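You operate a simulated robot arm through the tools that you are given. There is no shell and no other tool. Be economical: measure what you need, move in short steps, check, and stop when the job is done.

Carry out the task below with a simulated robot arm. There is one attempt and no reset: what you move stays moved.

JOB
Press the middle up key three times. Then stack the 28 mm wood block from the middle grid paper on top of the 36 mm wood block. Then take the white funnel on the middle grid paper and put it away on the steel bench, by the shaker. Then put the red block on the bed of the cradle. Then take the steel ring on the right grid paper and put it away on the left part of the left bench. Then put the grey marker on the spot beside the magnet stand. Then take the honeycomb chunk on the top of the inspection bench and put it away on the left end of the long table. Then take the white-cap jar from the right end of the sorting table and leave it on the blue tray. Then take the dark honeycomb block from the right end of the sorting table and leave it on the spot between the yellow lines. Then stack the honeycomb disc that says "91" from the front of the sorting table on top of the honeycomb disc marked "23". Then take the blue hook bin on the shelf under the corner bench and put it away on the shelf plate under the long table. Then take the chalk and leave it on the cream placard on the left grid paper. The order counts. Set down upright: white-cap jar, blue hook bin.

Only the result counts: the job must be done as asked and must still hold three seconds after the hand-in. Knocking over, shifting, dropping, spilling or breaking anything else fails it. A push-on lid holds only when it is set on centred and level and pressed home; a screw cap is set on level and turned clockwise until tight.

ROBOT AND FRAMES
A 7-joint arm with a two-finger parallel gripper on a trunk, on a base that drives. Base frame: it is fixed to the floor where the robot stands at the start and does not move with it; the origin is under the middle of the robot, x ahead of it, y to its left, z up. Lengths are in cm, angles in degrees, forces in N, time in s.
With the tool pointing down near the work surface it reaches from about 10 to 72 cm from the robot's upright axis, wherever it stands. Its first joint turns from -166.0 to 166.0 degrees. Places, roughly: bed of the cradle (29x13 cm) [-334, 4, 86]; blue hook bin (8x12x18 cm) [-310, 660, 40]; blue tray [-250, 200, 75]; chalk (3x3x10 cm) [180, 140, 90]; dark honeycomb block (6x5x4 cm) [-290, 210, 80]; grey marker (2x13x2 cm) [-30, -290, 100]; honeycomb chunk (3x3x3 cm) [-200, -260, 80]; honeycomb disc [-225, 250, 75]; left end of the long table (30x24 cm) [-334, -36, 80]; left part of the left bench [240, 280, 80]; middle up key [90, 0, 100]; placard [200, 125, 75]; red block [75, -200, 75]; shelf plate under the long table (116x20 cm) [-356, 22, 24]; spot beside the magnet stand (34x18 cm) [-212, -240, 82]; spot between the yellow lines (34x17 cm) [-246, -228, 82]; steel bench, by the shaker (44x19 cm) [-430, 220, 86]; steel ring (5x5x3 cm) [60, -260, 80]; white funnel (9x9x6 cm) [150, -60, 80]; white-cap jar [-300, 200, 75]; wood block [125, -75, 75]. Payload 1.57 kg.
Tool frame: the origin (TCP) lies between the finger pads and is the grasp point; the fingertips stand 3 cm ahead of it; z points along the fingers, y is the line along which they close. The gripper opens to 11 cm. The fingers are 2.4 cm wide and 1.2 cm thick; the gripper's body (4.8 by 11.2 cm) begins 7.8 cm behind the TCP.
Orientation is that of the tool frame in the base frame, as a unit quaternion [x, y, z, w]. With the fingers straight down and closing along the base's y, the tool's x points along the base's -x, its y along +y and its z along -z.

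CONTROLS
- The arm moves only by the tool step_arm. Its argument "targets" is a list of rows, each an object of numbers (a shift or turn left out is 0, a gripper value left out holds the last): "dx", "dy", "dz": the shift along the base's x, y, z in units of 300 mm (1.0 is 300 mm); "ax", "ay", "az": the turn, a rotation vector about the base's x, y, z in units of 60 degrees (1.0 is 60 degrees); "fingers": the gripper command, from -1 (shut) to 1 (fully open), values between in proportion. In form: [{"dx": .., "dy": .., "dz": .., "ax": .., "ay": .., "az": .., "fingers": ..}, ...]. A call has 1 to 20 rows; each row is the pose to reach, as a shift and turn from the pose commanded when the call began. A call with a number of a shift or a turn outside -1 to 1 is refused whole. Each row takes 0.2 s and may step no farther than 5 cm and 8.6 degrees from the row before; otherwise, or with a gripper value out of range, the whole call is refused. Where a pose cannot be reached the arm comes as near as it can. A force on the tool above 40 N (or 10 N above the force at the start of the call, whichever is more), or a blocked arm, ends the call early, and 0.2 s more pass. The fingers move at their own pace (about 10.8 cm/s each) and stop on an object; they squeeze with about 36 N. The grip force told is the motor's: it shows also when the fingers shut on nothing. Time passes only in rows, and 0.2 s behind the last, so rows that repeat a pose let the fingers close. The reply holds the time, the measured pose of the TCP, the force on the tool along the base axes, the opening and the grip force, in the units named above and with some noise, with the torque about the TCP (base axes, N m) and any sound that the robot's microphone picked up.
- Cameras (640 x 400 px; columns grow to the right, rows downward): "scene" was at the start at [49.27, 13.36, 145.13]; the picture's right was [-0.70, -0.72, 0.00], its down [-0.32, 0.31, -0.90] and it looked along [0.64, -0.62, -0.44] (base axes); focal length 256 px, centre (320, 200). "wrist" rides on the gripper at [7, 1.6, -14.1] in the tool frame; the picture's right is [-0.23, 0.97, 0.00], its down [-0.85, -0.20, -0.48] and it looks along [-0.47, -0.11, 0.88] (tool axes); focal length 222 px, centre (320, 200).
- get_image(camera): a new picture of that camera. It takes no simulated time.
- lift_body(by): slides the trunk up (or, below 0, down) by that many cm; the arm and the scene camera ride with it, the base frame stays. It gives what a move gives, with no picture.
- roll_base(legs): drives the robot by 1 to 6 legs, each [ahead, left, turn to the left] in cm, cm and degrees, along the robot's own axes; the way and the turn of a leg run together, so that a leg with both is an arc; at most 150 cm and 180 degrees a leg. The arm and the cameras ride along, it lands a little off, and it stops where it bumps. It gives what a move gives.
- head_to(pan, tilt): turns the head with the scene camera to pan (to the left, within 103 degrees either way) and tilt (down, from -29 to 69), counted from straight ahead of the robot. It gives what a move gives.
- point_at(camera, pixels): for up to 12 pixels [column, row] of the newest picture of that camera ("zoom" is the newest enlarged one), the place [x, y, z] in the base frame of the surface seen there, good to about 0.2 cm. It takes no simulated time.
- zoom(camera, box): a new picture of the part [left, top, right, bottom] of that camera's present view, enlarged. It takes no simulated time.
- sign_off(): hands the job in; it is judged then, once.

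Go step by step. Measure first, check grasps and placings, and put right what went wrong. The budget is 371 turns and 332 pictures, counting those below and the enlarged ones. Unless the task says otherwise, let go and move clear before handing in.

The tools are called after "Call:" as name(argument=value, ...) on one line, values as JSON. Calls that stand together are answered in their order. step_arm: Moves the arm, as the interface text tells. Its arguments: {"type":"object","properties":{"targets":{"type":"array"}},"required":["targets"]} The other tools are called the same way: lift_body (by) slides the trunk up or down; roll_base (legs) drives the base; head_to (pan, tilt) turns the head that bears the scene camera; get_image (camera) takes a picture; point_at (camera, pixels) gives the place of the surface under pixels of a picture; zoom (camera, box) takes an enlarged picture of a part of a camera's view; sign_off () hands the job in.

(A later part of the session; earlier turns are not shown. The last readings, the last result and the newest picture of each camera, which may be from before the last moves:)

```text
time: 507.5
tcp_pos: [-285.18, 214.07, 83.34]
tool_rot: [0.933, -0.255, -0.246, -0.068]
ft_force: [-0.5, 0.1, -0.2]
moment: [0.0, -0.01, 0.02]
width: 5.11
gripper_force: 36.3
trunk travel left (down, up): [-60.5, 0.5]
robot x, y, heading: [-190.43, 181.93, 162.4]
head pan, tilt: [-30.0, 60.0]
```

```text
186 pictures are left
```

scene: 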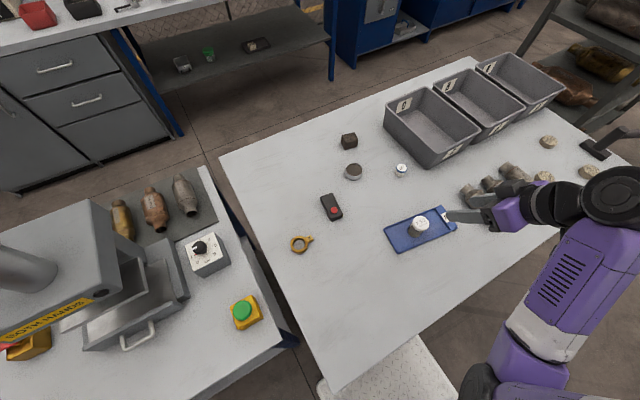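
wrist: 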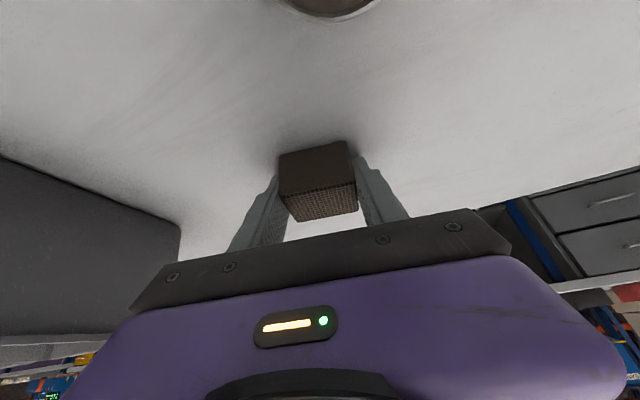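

Gripped (5.11 cm). I lift and bring it back to the carry pose, still tilted.

Call:
step_arm(targets=[{"dz": 0.05}, {"dx": 0.03, "dz": 0.17}, {"dx": 0.08, "dz": 0.32}, {"dx": 0.18, "dy": 0.0, "dz": 0.44}, {"dx": 0.3, "dy": 0.02, "dz": 0.52}, {"dx": 0.43, "dy": 0.05, "dz": 0.58}, {"dx": 0.57, "dy": 0.08, "dz": 0.64}, {"dx": 0.71, "dy": 0.11, "dz": 0.7}, {"dx": 0.85, "dy": 0.14, "dz": 0.76}, {"dx": 0.98, "dy": 0.17, "dz": 0.8}])

Call:
step_arm(targets=[{"dx": 0.14, "dy": 0.02}, {"dx": 0.28, "dy": 0.04}, {"dx": 0.42, "dy": 0.06}, {"dx": 0.56, "dy": 0.08}, {"dx": 0.64, "dy": 0.08}])

Call:
get_image(camera="scene")

```text
time: 509.7
tcp_pos: [-255.72, 219.07, 107.32]
tool_rot: [0.933, -0.255, -0.245, -0.067]
ft_force: [1.2, -0.8, -1.0]
moment: [-0.02, 0.0, 0.0]
width: 5.11
gripper_force: 36.1
trunk travel left (down, up): [-60.5, 0.5]
robot x, y, heading: [-190.43, 181.97, 162.4]
head pan, tilt: [-30.0, 60.0]
```

```text
time: 510.9
tcp_pos: [-236.49, 221.59, 107.25]
tool_rot: [0.933, -0.254, -0.246, -0.067]
ft_force: [-0.2, 0.9, -1.0]
moment: [0.02, 0.0, 0.04]
width: 5.09
gripper_force: 35.8
trunk travel left (down, up): [-60.5, 0.5]
robot x, y, heading: [-190.72, 181.74, 162.1]
head pan, tilt: [-30.0, 60.0]
```

```text
185 pictures are left
```

scene: 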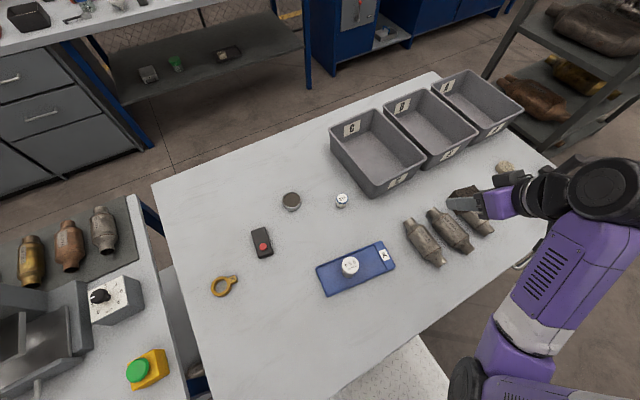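

I raise the arm for the passage and slide left along the front aisle back to the lane.

Call:
step_arm(targets=[{"dx": 0.05, "dy": -0.02, "dz": 0.15}, {"dx": 0.1, "dy": -0.04, "dz": 0.3}, {"dx": 0.13, "dy": -0.05, "dz": 0.45}, {"dx": 0.13, "dy": -0.05, "dz": 0.6}])

Call:
roll_base(legs=[[0, 110, 0], [0, 110, 0], [0, 106, 0]])

```text
time: 511.9
tcp_pos: [-236.58, 221.61, 107.37]
tool_rot: [0.933, -0.254, -0.246, -0.067]
ft_force: [-0.8, -0.4, -0.1]
moment: [0.03, -0.01, 0.02]
width: 5.1
gripper_force: 36.1
out of reach, approached as far as the arm can: row 1, 2, 3, 4
trunk travel left (down, up): [-60.5, 0.5]
robot x, y, heading: [-190.75, 182.14, 162.2]
head pan, tilt: [-30.0, 60.0]
```

```text
time: 527.9
tcp_pos: [-338.96, -88.54, 107.4]
tool_rot: [0.93, -0.264, -0.246, -0.07]
ft_force: [-1.1, 0.6, -0.1]
moment: [0.0, -0.03, -0.01]
width: 5.11
gripper_force: 36.1
trunk travel left (down, up): [-60.5, 0.5]
robot x, y, heading: [-293.51, -129.22, 161.0]
head pan, tilt: [-30.0, 60.0]
```

No bump. I reverse 82 and turn left to face the inspection bench.

Call:
roll_base(legs=[[-84, 0, 1], [0, 0, 90]])

Call:
head_to(pan=-15, tilt=50)

Call:
get_image(camera="scene")

```text
time: 536.2
tcp_pos: [-252.86, -202.07, 107.33]
tool_rot: [0.837, 0.484, -0.221, 0.129]
ft_force: [-0.7, -0.6, 0.5]
moment: [0.0, -0.02, -0.01]
width: 5.12
gripper_force: 36.4
trunk travel left (down, up): [-60.5, 0.5]
robot x, y, heading: [-213.3, -155.61, -107.2]
head pan, tilt: [-30.0, 60.0]
```

```text
time: 537.0
tcp_pos: [-252.84, -201.91, 107.33]
tool_rot: [0.837, 0.485, -0.22, 0.128]
ft_force: [1.1, -1.2, -0.9]
moment: [0.01, 0.0, -0.01]
width: 5.09
gripper_force: 35.9
trunk travel left (down, up): [-60.5, 0.5]
robot x, y, heading: [-214.0, -155.28, -107.0]
head pan, tilt: [-15.0, 50.0]
```

```text
184 pictures are left
```

scene: 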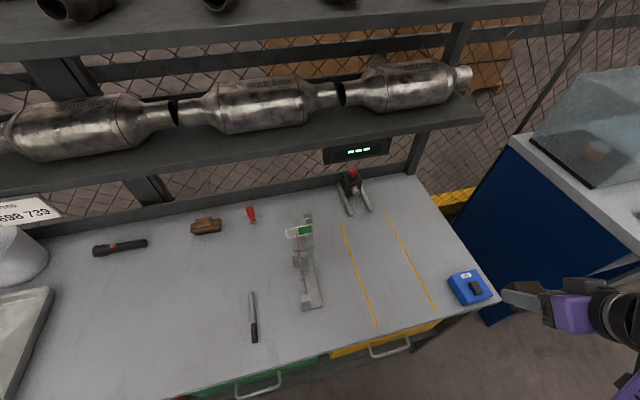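

Call:
point_at(camera="scene", pixels=[[342, 226], [377, 325], [388, 214], [435, 308], [395, 285], [385, 265], [365, 205], [470, 290], [300, 232]])

```text
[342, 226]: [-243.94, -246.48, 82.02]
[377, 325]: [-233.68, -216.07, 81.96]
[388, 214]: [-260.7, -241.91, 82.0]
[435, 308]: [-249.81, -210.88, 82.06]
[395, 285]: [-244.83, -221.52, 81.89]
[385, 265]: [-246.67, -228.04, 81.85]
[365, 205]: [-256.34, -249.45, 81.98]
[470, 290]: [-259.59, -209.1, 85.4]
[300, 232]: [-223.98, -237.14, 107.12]
```

Spot centre (-247,-228.8). I carry the block over it.

Call:
step_arm(targets=[{"dx": 0.04, "dy": -0.14}, {"dx": 0.08, "dy": -0.28}, {"dx": 0.12, "dy": -0.42}, {"dx": 0.16, "dy": -0.56}, {"dx": 0.19, "dy": -0.69}, {"dx": 0.222, "dy": -0.815}, {"dx": 0.222, "dy": -0.815, "dz": -0.15}, {"dx": 0.222, "dy": -0.815, "dz": -0.3}, {"dx": 0.222, "dy": -0.815, "dz": -0.45}, {"dx": 0.222, "dy": -0.815, "dz": -0.6}, {"dx": 0.222, "dy": -0.815, "dz": -0.68}])

Call:
get_image(camera="scene")

```text
time: 539.4
tcp_pos: [-246.18, -226.53, 86.95]
tool_rot: [0.837, 0.485, -0.221, 0.128]
ft_force: [-0.4, 0.1, -0.1]
moment: [0.0, -0.01, 0.0]
width: 5.11
gripper_force: 35.9
trunk travel left (down, up): [-60.5, 0.5]
robot x, y, heading: [-213.69, -155.58, -107.1]
head pan, tilt: [-15.0, 50.0]
```

```text
183 pictures are left
```

scene: 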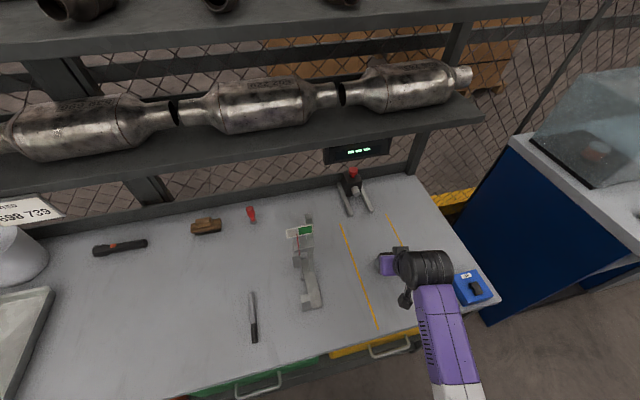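

Call:
step_arm(targets=[{"dz": -0.03}, {"dz": -0.045}, {"dz": -0.052}, {"dz": -0.058}, {"dz": -0.064}])

```text
time: 540.6
tcp_pos: [-246.26, -226.56, 85.25]
tool_rot: [0.836, 0.484, -0.223, 0.13]
ft_force: [3.9, 6.8, 23.7]
moment: [0.28, -0.08, -0.06]
width: 5.13
gripper_force: 36.4
trunk travel left (down, up): [-60.5, 0.5]
robot x, y, heading: [-213.82, -155.61, -107.1]
head pan, tilt: [-15.0, 50.0]
```

Contact. I release and withdraw along the tool axis.

Call:
step_arm(targets=[{"dz": 0.007}, {"dz": 0.007, "fingers": 0.05}, {"dz": 0.007, "fingers": 0.25}, {"dz": 0.007, "fingers": 0.35}, {"dx": 0.015, "dy": 0.026, "dz": 0.06}, {"dx": 0.05, "dy": 0.087, "dz": 0.18}, {"dx": 0.08, "dy": 0.14, "dz": 0.3}, {"dx": 0.08, "dy": 0.2, "dz": 0.42}, {"dx": 0.08, "dy": 0.26, "dz": 0.54}, {"dx": 0.08, "dy": 0.32, "dz": 0.66}])

Call:
get_image(camera="scene")

```text
time: 542.8
tcp_pos: [-243.98, -216.84, 104.76]
tool_rot: [0.837, 0.484, -0.221, 0.128]
ft_force: [1.0, 0.3, -0.7]
moment: [0.01, 0.02, -0.04]
width: 7.45
gripper_force: 0.1
trunk travel left (down, up): [-60.5, 0.5]
robot x, y, heading: [-213.63, -155.67, -107.0]
head pan, tilt: [-15.0, 50.0]
```

```text
182 pictures are left
```

scene: 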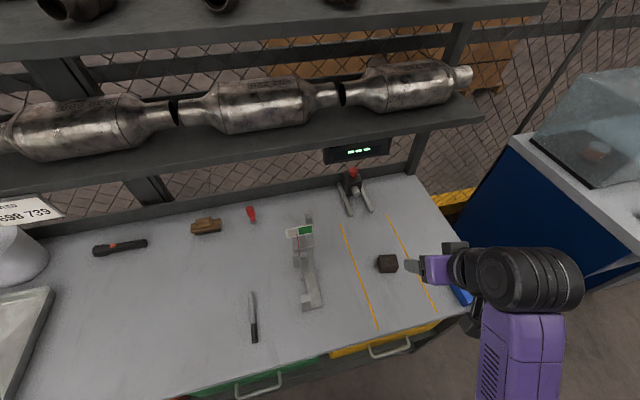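

The block lies between the yellow lines. I untilt, turn right, and go back to the sorting table for the discs.

Call:
step_arm(targets=[{"ax": 0.087, "ay": -0.05, "dz": 0.03, "fingers": -1}, {"ax": 0.174, "ay": -0.1, "dz": 0.1}, {"ax": 0.26, "ay": -0.149, "dz": 0.2}, {"ax": 0.347, "ay": -0.198, "dz": 0.32}, {"ax": 0.434, "ay": -0.248, "dz": 0.45}, {"ax": 0.434, "ay": -0.248, "dz": 0.58}, {"ax": 0.434, "ay": -0.248, "dz": 0.7}])

Call:
roll_base(legs=[[0, 0, -90]])

Call:
roll_base(legs=[[82, 0, -1], [0, -120, 0], [0, -120, 0]])

Call:
head_to(pan=-10, tilt=45)

Call:
get_image(camera="scene")

```text
time: 544.6
tcp_pos: [-248.23, -212.46, 124.34]
tool_rot: [0.91, 0.413, 0.035, 0.02]
ft_force: [-0.3, 0.4, -0.5]
moment: [-0.05, -0.03, 0.0]
width: 0.01
gripper_force: 21.4
out of reach, approached as far as the arm can: row 2, 3, 4
trunk travel left (down, up): [-60.5, 0.5]
robot x, y, heading: [-213.87, -155.5, -107.0]
head pan, tilt: [-15.0, 50.0]
stopped in row 7: the arm was blocked; the commanded pose is now the measured one
```

```text
time: 548.8
tcp_pos: [-270.27, -120.41, 124.43]
tool_rot: [0.934, -0.356, 0.01, 0.039]
ft_force: [-1.1, -0.1, -0.1]
moment: [0.01, 0.02, 0.02]
width: 0.02
gripper_force: 20.7
trunk travel left (down, up): [-60.5, 0.5]
robot x, y, heading: [-213.63, -155.54, 162.1]
head pan, tilt: [-15.0, 50.0]
```

```text
time: 564.5
tcp_pos: [-272.14, 132.97, 124.39]
tool_rot: [0.931, -0.363, 0.011, 0.04]
ft_force: [0.1, 0.3, -0.3]
moment: [-0.02, -0.03, 0.03]
width: 0.01
gripper_force: 21.3
trunk travel left (down, up): [-60.5, 0.5]
robot x, y, heading: [-216.08, 96.97, 161.3]
head pan, tilt: [-15.0, 50.0]
```

```text
time: 565.2
tcp_pos: [-272.07, 133.04, 124.36]
tool_rot: [0.931, -0.362, 0.011, 0.04]
ft_force: [-0.3, -0.1, 0.1]
moment: [-0.01, 0.0, -0.01]
width: 0.01
gripper_force: 21.1
trunk travel left (down, up): [-60.5, 0.5]
robot x, y, heading: [-215.88, 96.79, 161.2]
head pan, tilt: [-10.0, 45.0]
```

```text
181 pictures are left
```

scene: 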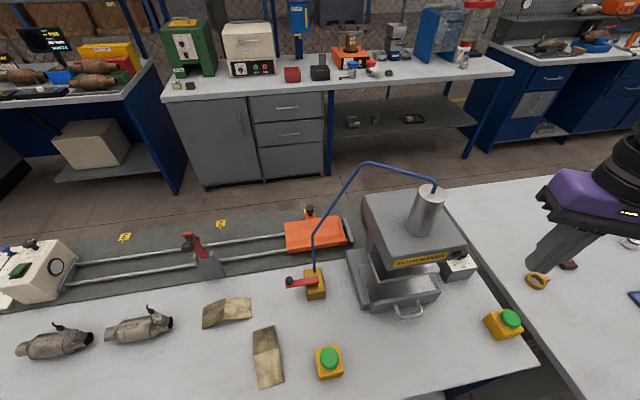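

Call:
roll_base(legs=[[0, -65, 0.8], [0, -60, 0]])

Call:
head_to(pan=-15, tilt=55)

Call:
get_image(camera="scene")

```text
time: 571.8
tcp_pos: [-235.01, 250.17, 124.38]
tool_rot: [0.935, -0.351, 0.011, 0.04]
ft_force: [0.3, -0.6, 0.5]
moment: [0.0, 0.0, 0.02]
width: 0.03
gripper_force: 21.4
trunk travel left (down, up): [-60.5, 0.5]
robot x, y, heading: [-178.18, 215.97, 162.7]
head pan, tilt: [-10.0, 45.0]
```

```text
time: 572.5
tcp_pos: [-234.94, 250.28, 124.37]
tool_rot: [0.935, -0.352, 0.01, 0.04]
ft_force: [-0.4, 1.2, -0.2]
moment: [-0.02, -0.01, 0.04]
width: 0.01
gripper_force: 21.8
trunk travel left (down, up): [-60.5, 0.5]
robot x, y, heading: [-178.14, 215.61, 162.6]
head pan, tilt: [-15.0, 55.0]
```

```text
180 pictures are left
```

scene: 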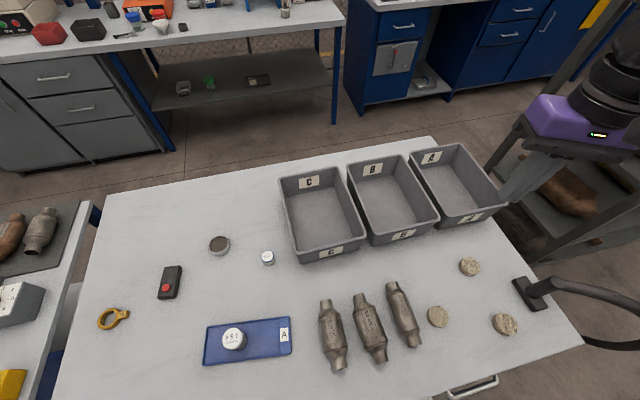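

Three discs at (469,266), (437,316), (504,324). I zoom to read them.

Call:
zoom(camera="scene", box=[410, 240, 540, 350])

Call:
point_at(camera="scene", pixels=[[469, 265], [437, 315], [504, 323], [480, 300], [535, 290], [405, 315], [520, 360]])

```text
3.64 times, centred on (475, 295) of scene
```

zoom: 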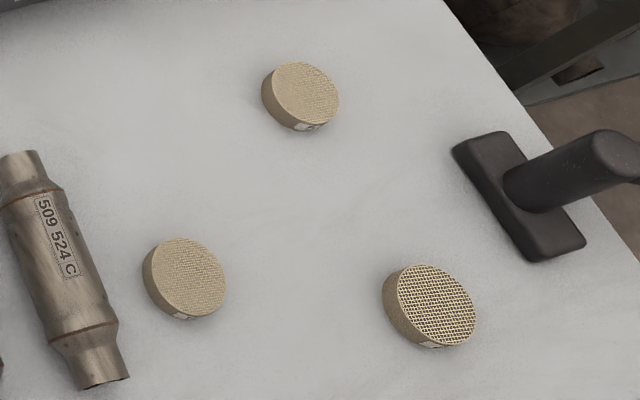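

```text
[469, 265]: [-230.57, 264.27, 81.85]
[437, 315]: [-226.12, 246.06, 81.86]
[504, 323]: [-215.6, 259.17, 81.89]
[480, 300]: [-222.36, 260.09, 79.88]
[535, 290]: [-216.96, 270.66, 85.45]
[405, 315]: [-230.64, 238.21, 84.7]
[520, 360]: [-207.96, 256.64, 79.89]
```

Call:
zoom(camera="scene", box=[464, 266, 484, 280])

Call:
zoom(camera="scene", box=[428, 318, 448, 332])

Call:
zoom(camera="scene", box=[496, 326, 516, 340])

```text
16.00 times, centred on (474, 273) of scene
```

zoom: 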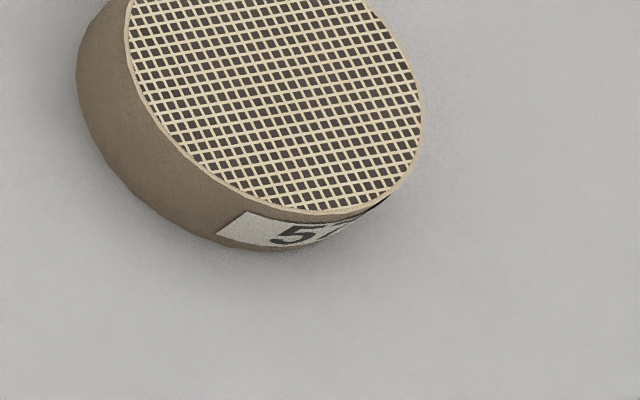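

```text
16.00 times, centred on (438, 325) of scene
```

zoom: 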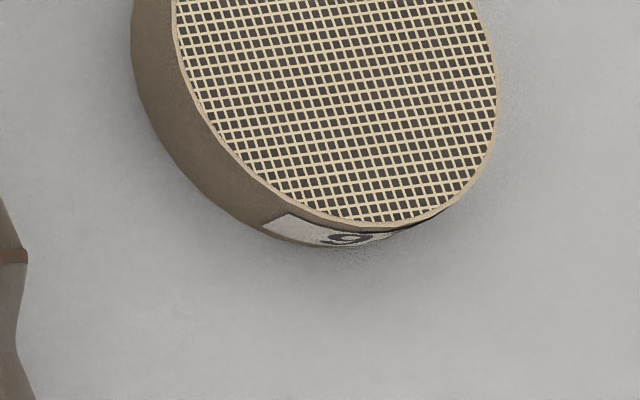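

```text
16.00 times, centred on (506, 333) of scene
```

zoom: 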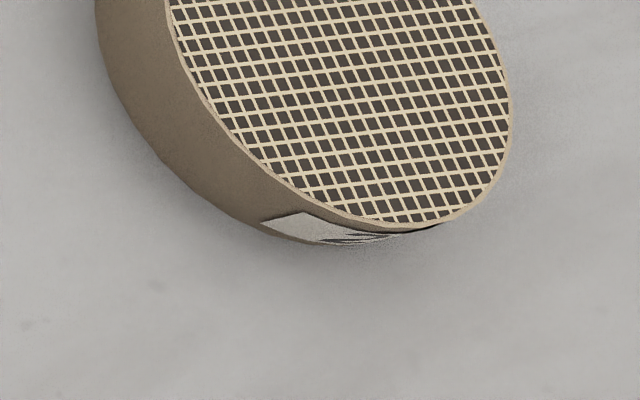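

The left disc shows a "9…", the far one "5…"; the right one is unreadable from here. I back off 45 to see the labels at a flatter angle.

Call:
roll_base(legs=[[-45, 0, 0]])

Call:
head_to(pan=-20, tilt=45)

Call:
get_image(camera="scene")

```text
time: 575.2
tcp_pos: [-191.94, 236.88, 124.52]
tool_rot: [0.935, -0.352, 0.011, 0.039]
ft_force: [0.1, -0.6, 0.8]
moment: [-0.01, -0.03, 0.03]
width: 0.01
gripper_force: 21.5
trunk travel left (down, up): [-60.5, 0.5]
robot x, y, heading: [-135.01, 201.78, 162.3]
head pan, tilt: [-15.0, 55.0]
```

```text
time: 576.0
tcp_pos: [-192.05, 236.84, 124.51]
tool_rot: [0.935, -0.353, 0.011, 0.04]
ft_force: [-0.2, 0.0, 0.2]
moment: [0.02, -0.01, 0.03]
width: 0.02
gripper_force: 22.0
trunk travel left (down, up): [-60.5, 0.5]
robot x, y, heading: [-135.28, 202.39, 162.6]
head pan, tilt: [-20.0, 45.0]
```

```text
175 pictures are left
```

scene: 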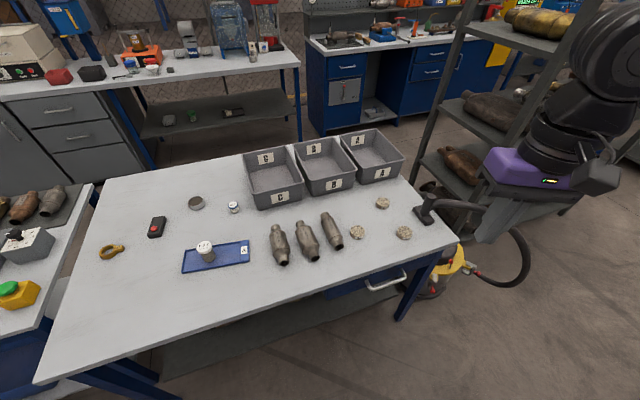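

Call:
zoom(camera="scene", box=[395, 224, 413, 242])

Call:
zoom(camera="scene", box=[349, 223, 367, 241])

Call:
zoom(camera="scene", box=[374, 194, 392, 212])

```text
16.00 times, centred on (404, 233) of scene
```

zoom: 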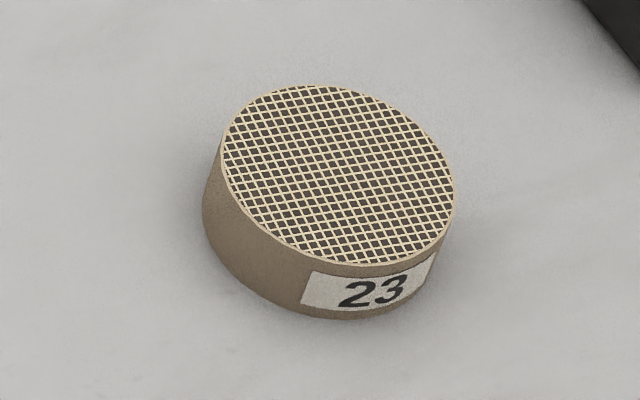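

```text
16.00 times, centred on (358, 232) of scene
```

zoom: 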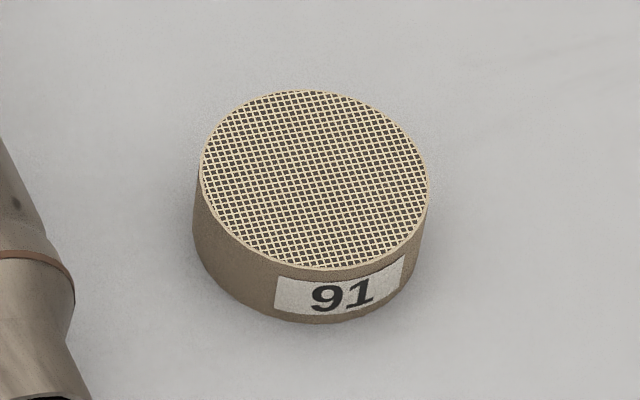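

```text
16.00 times, centred on (383, 203) of scene
```

zoom: 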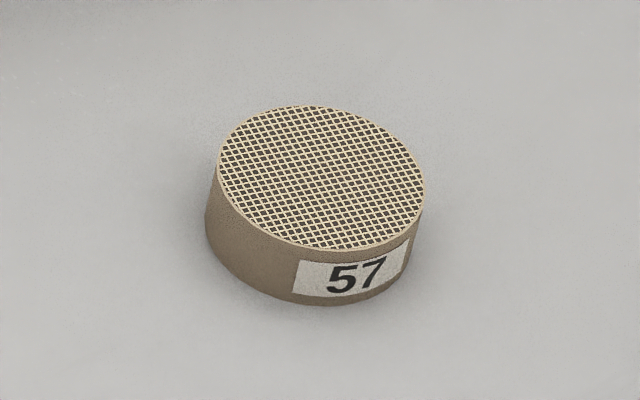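

Left disc is 91 (-226,246), right is 23 (-215.6,259.2). I come ahead 20 and bring the tool upright, turning it so it closes front-to-back.

Call:
roll_base(legs=[[20, 0, 0]])

Call:
step_arm(targets=[{"dx": -0.05, "ax": 0.04, "ay": -0.004}, {"dx": -0.1, "ax": 0.08, "ay": -0.007}])

Call:
step_arm(targets=[{"az": -0.13}, {"az": -0.26}, {"az": -0.39}, {"az": -0.52}, {"az": -0.65}, {"az": -0.78}, {"az": -0.91}])

Call:
step_arm(targets=[{"az": -0.1}, {"az": -0.2}])

Call:
get_image(camera="scene")

```text
time: 577.5
tcp_pos: [-211.1, 242.81, 124.43]
tool_rot: [0.935, -0.351, 0.011, 0.04]
ft_force: [0.4, 0.2, 0.1]
moment: [0.0, 0.02, -0.03]
width: 0.01
gripper_force: 21.5
trunk travel left (down, up): [-60.5, 0.5]
robot x, y, heading: [-154.51, 208.27, 162.6]
head pan, tilt: [-20.0, 45.0]
```

```text
time: 578.1
tcp_pos: [-214.14, 242.97, 124.39]
tool_rot: [0.936, -0.352, 0.0, -0.001]
ft_force: [-0.4, -1.0, 0.7]
moment: [-0.04, 0.01, 0.0]
width: 0.0
gripper_force: 21.5
trunk travel left (down, up): [-60.5, 0.5]
robot x, y, heading: [-154.37, 208.38, 162.6]
head pan, tilt: [-20.0, 45.0]
```

```text
time: 579.8
tcp_pos: [-214.19, 243.11, 124.56]
tool_rot: [-0.669, 0.743, 0.0, 0.001]
ft_force: [-0.4, 0.1, 0.1]
moment: [0.01, 0.01, 0.0]
width: 0.0
gripper_force: 21.4
trunk travel left (down, up): [-60.5, 0.5]
robot x, y, heading: [-154.57, 208.53, 162.5]
head pan, tilt: [-20.0, 45.0]
```

```text
time: 580.4
tcp_pos: [-214.08, 243.02, 124.44]
tool_rot: [-0.588, 0.809, -0.001, 0.001]
ft_force: [0.5, -0.5, 0.7]
moment: [-0.01, 0.01, 0.0]
width: 0.02
gripper_force: 21.2
trunk travel left (down, up): [-60.5, 0.5]
robot x, y, heading: [-154.27, 208.39, 162.6]
head pan, tilt: [-20.0, 45.0]
```

```text
171 pictures are left
```

scene: 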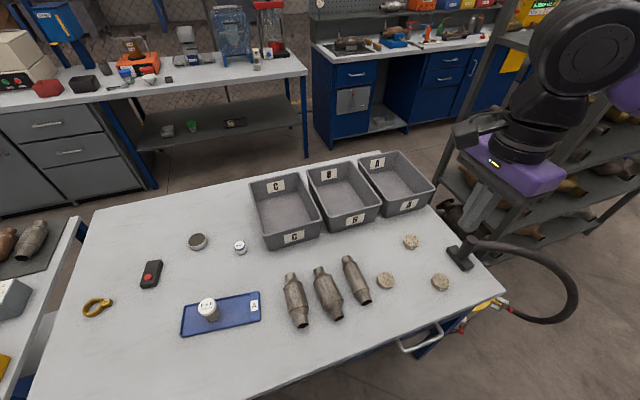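

Call:
zoom(camera="scene", box=[370, 225, 460, 295])

```text
5.71 times, centred on (415, 260) of scene
```

zoom: 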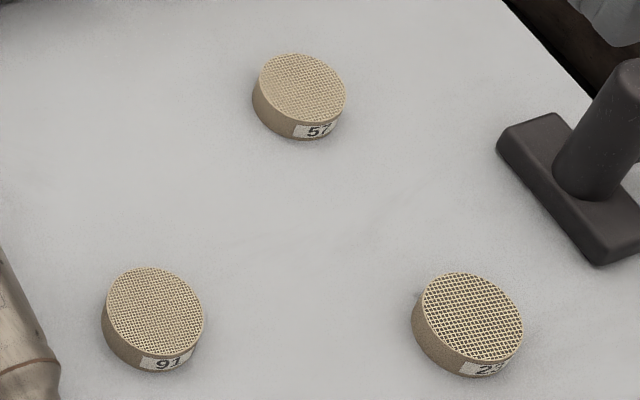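

Call:
point_at(camera="zoom", pixels=[[156, 311], [112, 311], [200, 311], [156, 272], [160, 350], [472, 317], [428, 317], [517, 317], [468, 277], [478, 358]])

```text
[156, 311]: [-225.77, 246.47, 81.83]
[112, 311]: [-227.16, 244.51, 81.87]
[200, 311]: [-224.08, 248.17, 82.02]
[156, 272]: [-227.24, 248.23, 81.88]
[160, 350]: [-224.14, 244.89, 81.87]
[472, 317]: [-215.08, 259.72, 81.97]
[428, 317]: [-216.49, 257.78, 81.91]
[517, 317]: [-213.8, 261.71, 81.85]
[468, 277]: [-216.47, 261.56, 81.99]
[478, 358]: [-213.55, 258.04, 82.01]
```

91 centre (-225.7,246.4); 23 centre (-215.1,259.8). I go over 91.

Call:
step_arm(targets=[{"dx": -0.13, "dy": 0.04, "fingers": 0.36}, {"dx": -0.26, "dy": 0.08}, {"dx": -0.387, "dy": 0.113}, {"dx": -0.387, "dy": 0.113, "dz": -0.15}, {"dx": -0.387, "dy": 0.113, "dz": -0.3}, {"dx": -0.387, "dy": 0.113, "dz": -0.45}, {"dx": -0.387, "dy": 0.113, "dz": -0.6}, {"dx": -0.387, "dy": 0.113, "dz": -0.75}, {"dx": -0.387, "dy": 0.113, "dz": -0.9}, {"dx": -0.387, "dy": 0.113, "dz": -1.0}])

Call:
get_image(camera="wrist")

```text
time: 582.5
tcp_pos: [-225.69, 246.2, 94.39]
tool_rot: [-0.589, 0.808, 0.0, 0.001]
ft_force: [-0.1, -0.2, -0.5]
moment: [-0.02, 0.01, 0.01]
width: 7.48
gripper_force: 0.1
trunk travel left (down, up): [-60.5, 0.5]
robot x, y, heading: [-154.6, 208.21, 162.5]
head pan, tilt: [-20.0, 45.0]
```

```text
169 pictures are left
```

wrist: 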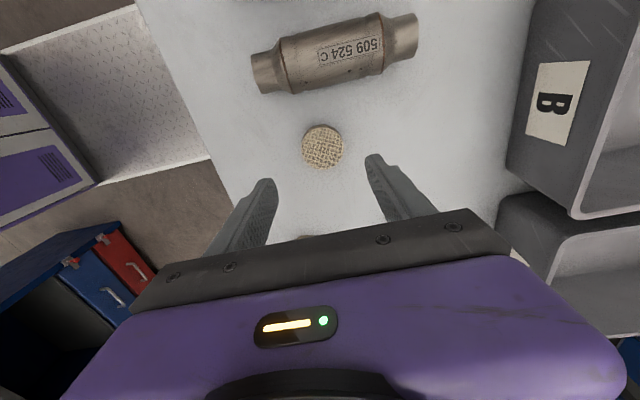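

Centred. I descend, close and lift.

Call:
step_arm(targets=[{"dz": -0.15}, {"dz": -0.29}, {"dz": -0.35}, {"dz": -0.373}, {"dz": -0.373, "fingers": -1}, {"dz": -0.373}, {"dz": -0.373}, {"dz": -0.3}, {"dz": -0.15}, {"dz": 0.0}])

Call:
get_image(camera="wrist")

```text
time: 584.8
tcp_pos: [-225.74, 246.3, 94.47]
tool_rot: [-0.588, 0.809, -0.001, 0.002]
ft_force: [0.0, 0.1, 0.3]
moment: [-0.01, -0.01, 0.0]
width: 4.97
gripper_force: 35.7
trunk travel left (down, up): [-60.5, 0.5]
robot x, y, heading: [-154.28, 207.96, 162.6]
head pan, tilt: [-20.0, 45.0]
```

```text
168 pictures are left
```

wrist: 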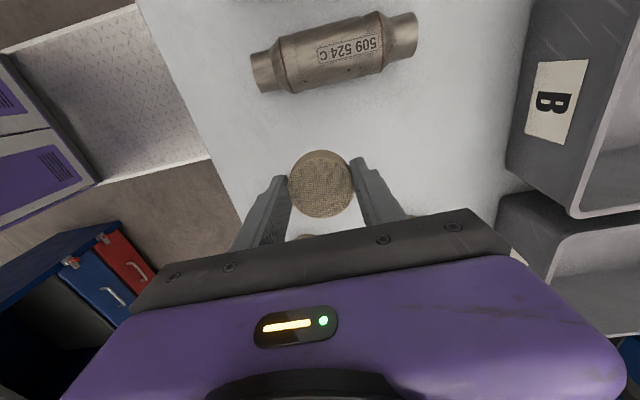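

Held (4.97). I carry it over disc 23.

Call:
step_arm(targets=[{"dx": 0.09, "dy": 0.11}, {"dx": 0.18, "dy": 0.225}, {"dx": 0.27, "dy": 0.34}, {"dx": 0.354, "dy": 0.45}, {"dx": 0.354, "dy": 0.45, "dz": -0.12}, {"dx": 0.354, "dy": 0.45, "dz": -0.22}])

Call:
get_image(camera="wrist")

Call:
zoom(camera="scene", box=[370, 200, 510, 300])

```text
time: 586.1
tcp_pos: [-215.22, 259.85, 87.89]
tool_rot: [-0.589, 0.808, -0.001, 0.002]
ft_force: [0.5, -0.2, -0.4]
moment: [0.02, 0.04, -0.01]
width: 4.95
gripper_force: 35.7
trunk travel left (down, up): [-60.5, 0.5]
robot x, y, heading: [-154.63, 208.04, 162.8]
head pan, tilt: [-20.0, 45.0]
```

```text
167 pictures are left
```

wrist: 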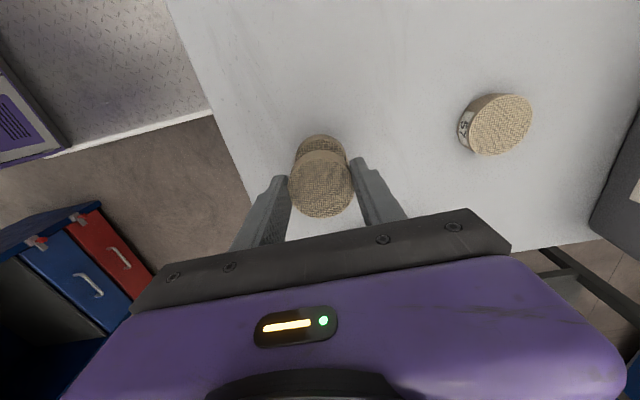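

```text
4.00 times, centred on (440, 250) of scene
```

zoom: 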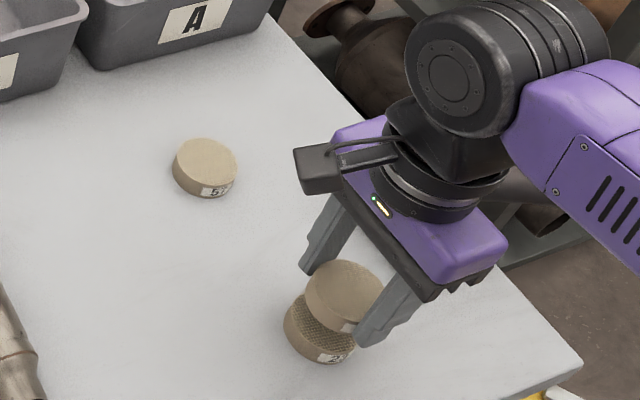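

Call:
step_arm(targets=[{"dz": -0.05}, {"dz": -0.075}, {"dz": -0.085}, {"dz": -0.092}, {"dz": -0.098}])

```text
time: 587.4
tcp_pos: [-215.23, 259.96, 85.01]
tool_rot: [-0.589, 0.808, 0.001, 0.001]
ft_force: [1.5, -3.1, 23.9]
moment: [-0.05, -0.06, 0.0]
width: 4.98
gripper_force: 36.1
trunk travel left (down, up): [-60.5, 0.5]
robot x, y, heading: [-154.29, 208.0, 162.6]
head pan, tilt: [-20.0, 45.0]
```

Contact at 24 N. Ease up, open, rise.

Call:
step_arm(targets=[{"dz": 0.008}, {"dz": 0.008, "fingers": 0.05}, {"dz": 0.008, "fingers": 0.2}, {"dz": 0.008, "fingers": 0.3}, {"dz": 0.1}, {"dz": 0.25}, {"dz": 0.4}, {"dz": 0.55}, {"dz": 0.7}, {"dz": 0.85}, {"dz": 1.0}])

Call:
get_image(camera="wrist")

Call:
get_image(camera="scene")

```text
time: 589.8
tcp_pos: [-215.12, 259.88, 114.95]
tool_rot: [-0.589, 0.808, 0.0, 0.001]
ft_force: [-0.6, -0.4, -0.2]
moment: [0.02, 0.0, -0.02]
width: 7.14
gripper_force: 0.0
trunk travel left (down, up): [-60.5, 0.5]
robot x, y, heading: [-154.34, 208.21, 162.8]
head pan, tilt: [-20.0, 45.0]
```

```text
165 pictures are left
```

wrist: 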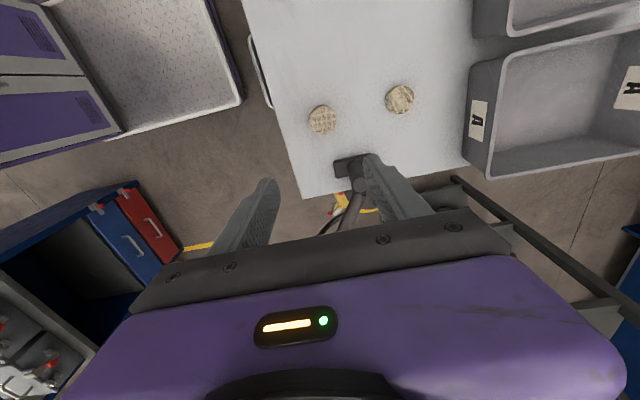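

```text
164 pictures are left
```

scene: 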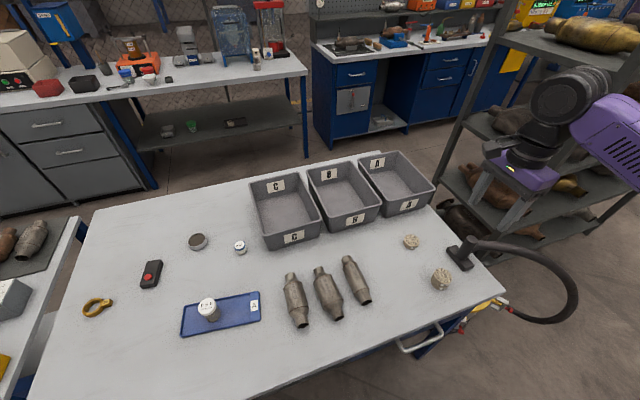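

Call:
zoom(camera="scene", box=[415, 255, 470, 300])

Call:
head_to(pan=-80, tilt=20)

Call:
get_image(camera="scene")

```text
8.89 times, centred on (442, 278) of scene
```

zoom: 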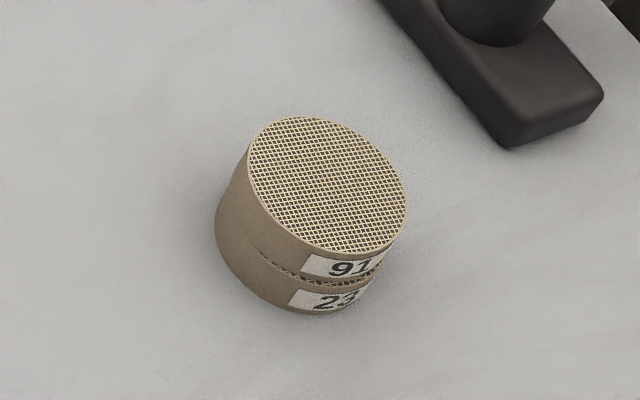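

```text
time: 591.0
tcp_pos: [-215.2, 259.91, 114.87]
tool_rot: [-0.589, 0.808, -0.001, 0.002]
ft_force: [-0.5, 0.2, -0.2]
moment: [0.03, 0.01, 0.01]
width: 7.13
gripper_force: 0.0
trunk travel left (down, up): [-60.5, 0.5]
robot x, y, heading: [-154.48, 207.86, 162.6]
head pan, tilt: [-80.0, 20.0]
```

```text
162 pictures are left
```

scene: 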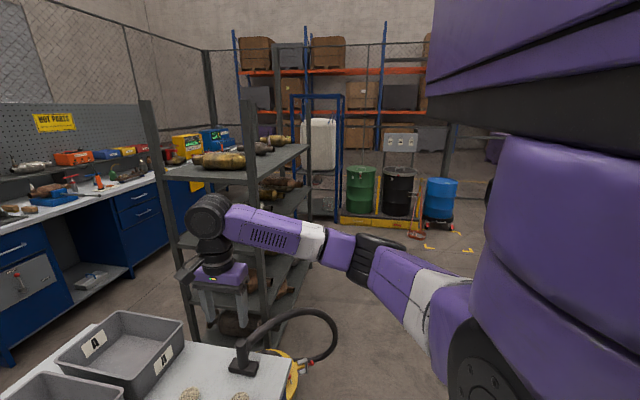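

Stack 91-on-23 is right. Next the blue hook bin at about (-310,660,40). I measure the way there.

Call:
point_at(camera="scene", pixels=[[215, 140], [130, 230], [165, 150], [370, 222], [330, 280], [300, 260], [190, 190], [70, 270], [270, 140], [440, 220], [240, 320], [450, 260]])

Call:
zoom(camera="scene", box=[100, 90, 480, 330])

```text
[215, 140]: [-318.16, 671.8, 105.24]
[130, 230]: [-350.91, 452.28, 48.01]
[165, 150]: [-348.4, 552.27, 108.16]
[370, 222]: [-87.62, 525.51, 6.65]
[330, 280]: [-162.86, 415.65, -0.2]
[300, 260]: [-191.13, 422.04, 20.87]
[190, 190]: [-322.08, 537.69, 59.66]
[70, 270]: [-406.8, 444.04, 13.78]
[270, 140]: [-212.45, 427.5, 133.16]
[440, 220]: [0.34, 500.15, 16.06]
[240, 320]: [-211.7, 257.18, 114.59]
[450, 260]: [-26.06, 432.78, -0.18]
```

```text
1.67 times, centred on (290, 210) of scene
```

zoom: 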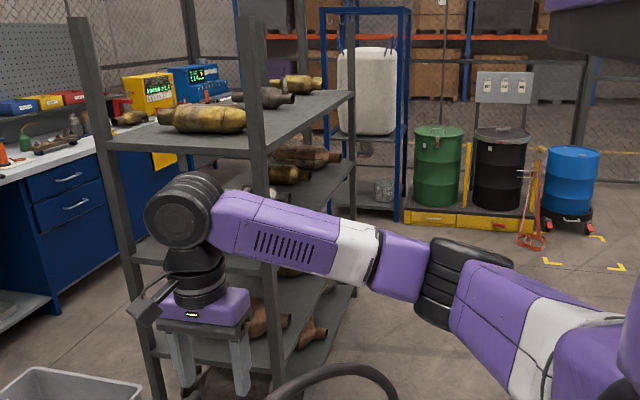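

The corner bench lies beyond the rack, near (-318,672). I retract the arm, back off a little, and turn to face along +72°.

Call:
step_arm(targets=[{"dx": 0.12, "dy": -0.04, "dz": 0.1, "fingers": -1}, {"dx": 0.24, "dy": -0.08, "dz": 0.2}, {"dx": 0.36, "dy": -0.12, "dz": 0.3}, {"dx": 0.48, "dy": -0.15, "dz": 0.4}])

Call:
roll_base(legs=[[-10, 0, 0], [0, 0, -90]])

Call:
head_to(pan=15, tilt=25)

Call:
get_image(camera="scene")

```text
time: 592.0
tcp_pos: [-200.77, 255.37, 126.95]
tool_rot: [-0.589, 0.808, -0.002, 0.001]
ft_force: [1.2, -0.5, -1.2]
moment: [-0.03, -0.02, 0.02]
width: 0.0
gripper_force: 21.2
trunk travel left (down, up): [-60.5, 0.5]
robot x, y, heading: [-154.55, 208.13, 162.6]
head pan, tilt: [-80.0, 20.0]
```

```text
time: 597.0
tcp_pos: [-97.89, 251.76, 126.93]
tool_rot: [0.155, 0.988, -0.001, 0.001]
ft_force: [0.5, 0.1, 0.1]
moment: [0.02, 0.0, 0.02]
width: 0.0
gripper_force: 21.5
trunk travel left (down, up): [-60.5, 0.5]
robot x, y, heading: [-144.7, 205.0, 72.5]
head pan, tilt: [-80.0, 20.0]
```

```text
time: 598.7
tcp_pos: [-97.85, 251.73, 127.04]
tool_rot: [0.154, 0.988, -0.001, 0.0]
ft_force: [1.2, 0.8, -0.4]
moment: [-0.03, -0.01, -0.03]
width: 0.01
gripper_force: 21.6
trunk travel left (down, up): [-60.5, 0.5]
robot x, y, heading: [-144.84, 205.13, 73.1]
head pan, tilt: [15.0, 25.0]
```

```text
160 pictures are left
```

scene: 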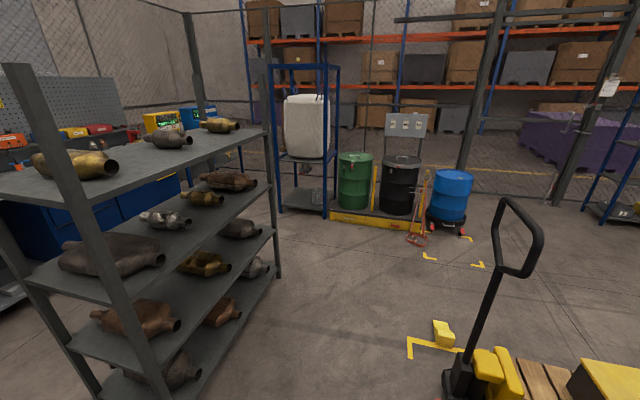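

Call:
point_at(camera="scene", pixels=[[95, 395], [278, 275], [275, 210], [325, 215], [330, 222], [420, 232], [460, 235], [410, 350], [445, 385], [300, 300], [232, 200], [440, 330]])

```text
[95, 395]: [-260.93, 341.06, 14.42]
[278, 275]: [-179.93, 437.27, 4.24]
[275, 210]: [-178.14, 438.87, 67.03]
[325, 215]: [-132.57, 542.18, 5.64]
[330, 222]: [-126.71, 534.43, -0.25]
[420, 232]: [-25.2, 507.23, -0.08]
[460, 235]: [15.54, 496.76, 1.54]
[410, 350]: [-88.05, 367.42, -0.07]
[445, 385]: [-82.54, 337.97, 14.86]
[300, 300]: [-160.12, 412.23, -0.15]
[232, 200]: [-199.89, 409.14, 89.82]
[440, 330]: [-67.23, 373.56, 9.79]
```

Lane between the rack (n≤-303) and the pallet jack (n≥-185) is wide. I drive along it to t≈410, then turn left.

Call:
roll_base(legs=[[140, 40, -0.6], [118, 0, 0], [0, 0, 90]])

Call:
head_to(pan=-20, tilt=25)

Call:
get_image(camera="scene")

```text
time: 615.3
tcp_pos: [-151.28, 510.27, 126.92]
tool_rot: [-0.587, 0.81, 0.0, 0.002]
ft_force: [0.5, -0.9, -0.1]
moment: [0.01, -0.02, 0.0]
width: 0.0
gripper_force: 21.3
trunk travel left (down, up): [-60.5, 0.5]
robot x, y, heading: [-104.81, 463.11, 162.5]
head pan, tilt: [15.0, 25.0]
```

```text
time: 616.3
tcp_pos: [-151.22, 510.37, 126.98]
tool_rot: [-0.587, 0.809, 0.0, 0.001]
ft_force: [0.2, -0.3, 0.4]
moment: [-0.02, -0.02, 0.01]
width: 0.0
gripper_force: 21.0
trunk travel left (down, up): [-60.5, 0.5]
robot x, y, heading: [-105.01, 463.28, 162.3]
head pan, tilt: [-20.0, 25.0]
```

```text
159 pictures are left
```

scene: 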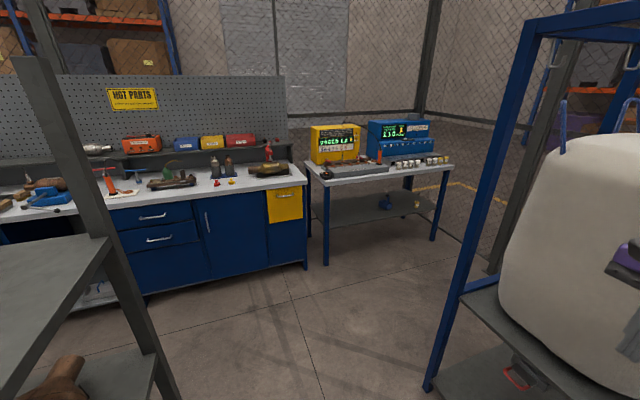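

The corner bench (small table) has the blue hook bin on its lower shelf at (387,200). I measure.

Call:
point_at(camera="scene", pixels=[[387, 200], [325, 262], [432, 240], [450, 168], [330, 182], [305, 265], [380, 220], [430, 390], [155, 390], [480, 280], [310, 235], [400, 212]])

Call:
zoom(camera="scene", box=[300, 110, 470, 270])

```text
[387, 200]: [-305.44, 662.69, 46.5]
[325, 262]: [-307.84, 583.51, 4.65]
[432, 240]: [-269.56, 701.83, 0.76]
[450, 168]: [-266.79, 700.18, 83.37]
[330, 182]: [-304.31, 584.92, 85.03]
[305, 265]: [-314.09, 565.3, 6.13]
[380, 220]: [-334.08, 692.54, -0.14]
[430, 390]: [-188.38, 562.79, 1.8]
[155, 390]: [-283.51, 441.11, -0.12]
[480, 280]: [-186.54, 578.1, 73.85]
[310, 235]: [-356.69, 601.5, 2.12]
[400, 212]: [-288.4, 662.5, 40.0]
```

```text
2.50 times, centred on (385, 190) of scene
```

zoom: 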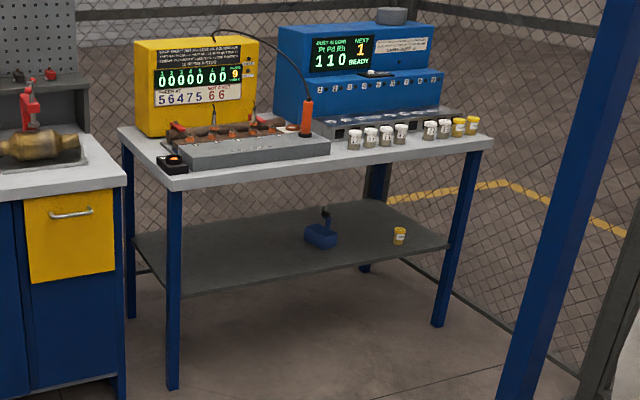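

Bin at (-305.4,662.7), shelf z 40, bench front legs at n≈-473, t 460 and 584; the cage's post is at n=-353. I go ahead 160, then slide right.

Call:
roll_base(legs=[[100, 0, 0], [62, 0, 0]])

Call:
head_to(pan=-60, tilt=35)

Call:
get_image(camera="scene")

```text
time: 624.6
tcp_pos: [-305.58, 558.26, 126.79]
tool_rot: [-0.591, 0.807, -0.001, 0.002]
ft_force: [0.3, -0.2, -0.2]
moment: [-0.01, 0.06, 0.01]
width: 0.0
gripper_force: 21.8
trunk travel left (down, up): [-60.5, 0.5]
robot x, y, heading: [-258.79, 511.24, 163.0]
head pan, tilt: [-20.0, 25.0]
```

```text
time: 625.6
tcp_pos: [-305.54, 558.28, 126.85]
tool_rot: [-0.591, 0.807, 0.0, 0.001]
ft_force: [0.5, -0.6, -0.1]
moment: [-0.01, 0.03, 0.0]
width: 0.0
gripper_force: 21.5
trunk travel left (down, up): [-60.5, 0.5]
robot x, y, heading: [-259.12, 511.23, 162.9]
head pan, tilt: [-60.0, 35.0]
```

```text
157 pictures are left
```

scene: 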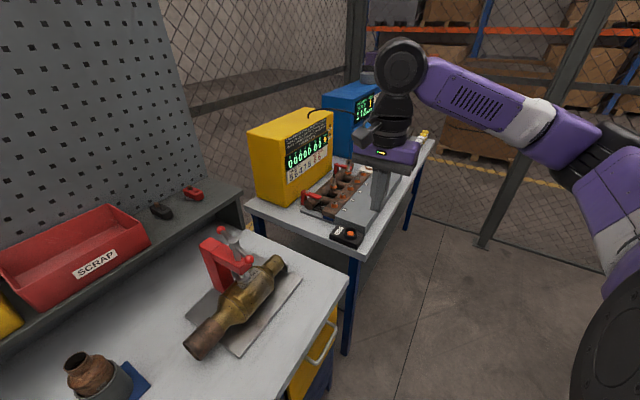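

I pull the arm in 11 cm and up before sliding right past the bench equipment.

Call:
step_arm(targets=[{"dx": 0.1, "dy": -0.04, "dz": 0.08}, {"dx": 0.2, "dy": -0.08, "dz": 0.16}, {"dx": 0.3, "dy": -0.12, "dz": 0.24}, {"dx": 0.36, "dy": -0.14, "dz": 0.3}])

Call:
roll_base(legs=[[0, -60, 0]])

Call:
head_to(pan=-40, tilt=40)

Call:
get_image(camera="scene")

```text
time: 626.6
tcp_pos: [-294.7, 553.61, 131.79]
tool_rot: [-0.591, 0.807, 0.002, -0.002]
ft_force: [0.4, 0.1, -0.2]
moment: [0.01, -0.02, 0.01]
width: 0.02
gripper_force: 21.1
out of reach, approached as far as the arm can: row 2, 3, 4
trunk travel left (down, up): [-60.5, 0.5]
robot x, y, heading: [-258.63, 511.22, 162.8]
head pan, tilt: [-60.0, 35.0]
```

```text
time: 630.0
tcp_pos: [-277.33, 610.21, 131.92]
tool_rot: [-0.591, 0.807, 0.003, -0.003]
ft_force: [-0.7, 0.2, 1.2]
moment: [-0.01, -0.02, 0.04]
width: 0.0
gripper_force: 21.1
trunk travel left (down, up): [-60.5, 0.5]
robot x, y, heading: [-241.21, 568.11, 162.9]
head pan, tilt: [-60.0, 35.0]
```

```text
time: 630.8
tcp_pos: [-277.28, 610.27, 131.83]
tool_rot: [-0.591, 0.807, 0.002, -0.003]
ft_force: [0.3, 0.3, 0.5]
moment: [0.0, 0.02, -0.02]
width: 0.0
gripper_force: 21.6
trunk travel left (down, up): [-60.5, 0.5]
robot x, y, heading: [-241.69, 567.47, 162.8]
head pan, tilt: [-40.0, 40.0]
```

```text
156 pictures are left
```

scene: 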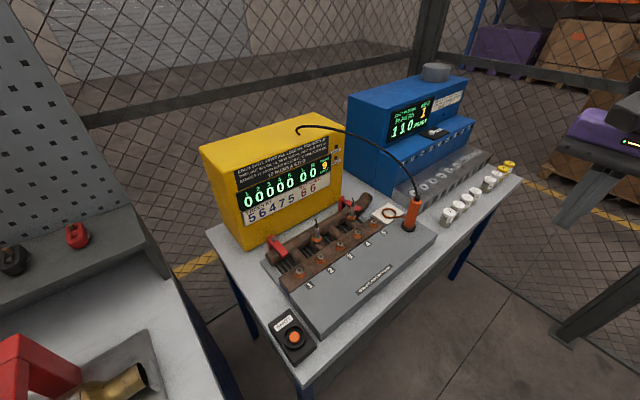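

Call:
roll_base(legs=[[0, -52, 0]])

Call:
lift_body(by=-45)

Call:
head_to(pan=-10, tilt=40)

Call:
get_image(camera="scene")

```text
time: 633.9
tcp_pos: [-261.37, 660.22, 131.84]
tool_rot: [-0.587, 0.809, 0.002, -0.003]
ft_force: [-0.4, -0.5, -0.6]
moment: [-0.03, 0.05, 0.01]
width: 0.0
gripper_force: 20.9
trunk travel left (down, up): [-60.5, 0.5]
robot x, y, heading: [-225.8, 617.79, 162.4]
head pan, tilt: [-40.0, 40.0]
```

```text
refused: -45 is not a number from -40 to 40
```

```text
time: 634.8
tcp_pos: [-261.37, 660.18, 131.79]
tool_rot: [-0.587, 0.809, 0.001, -0.003]
ft_force: [0.5, -0.4, 0.6]
moment: [0.0, 0.01, 0.0]
width: 0.0
gripper_force: 21.1
trunk travel left (down, up): [-60.5, 0.5]
robot x, y, heading: [-225.79, 617.55, 162.4]
head pan, tilt: [-10.0, 40.0]
```

```text
155 pictures are left
```

scene: 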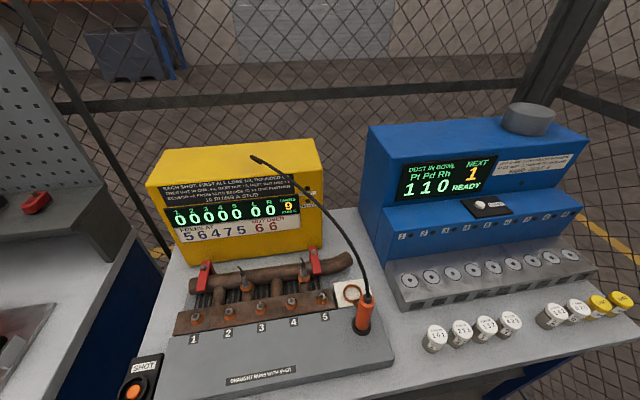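

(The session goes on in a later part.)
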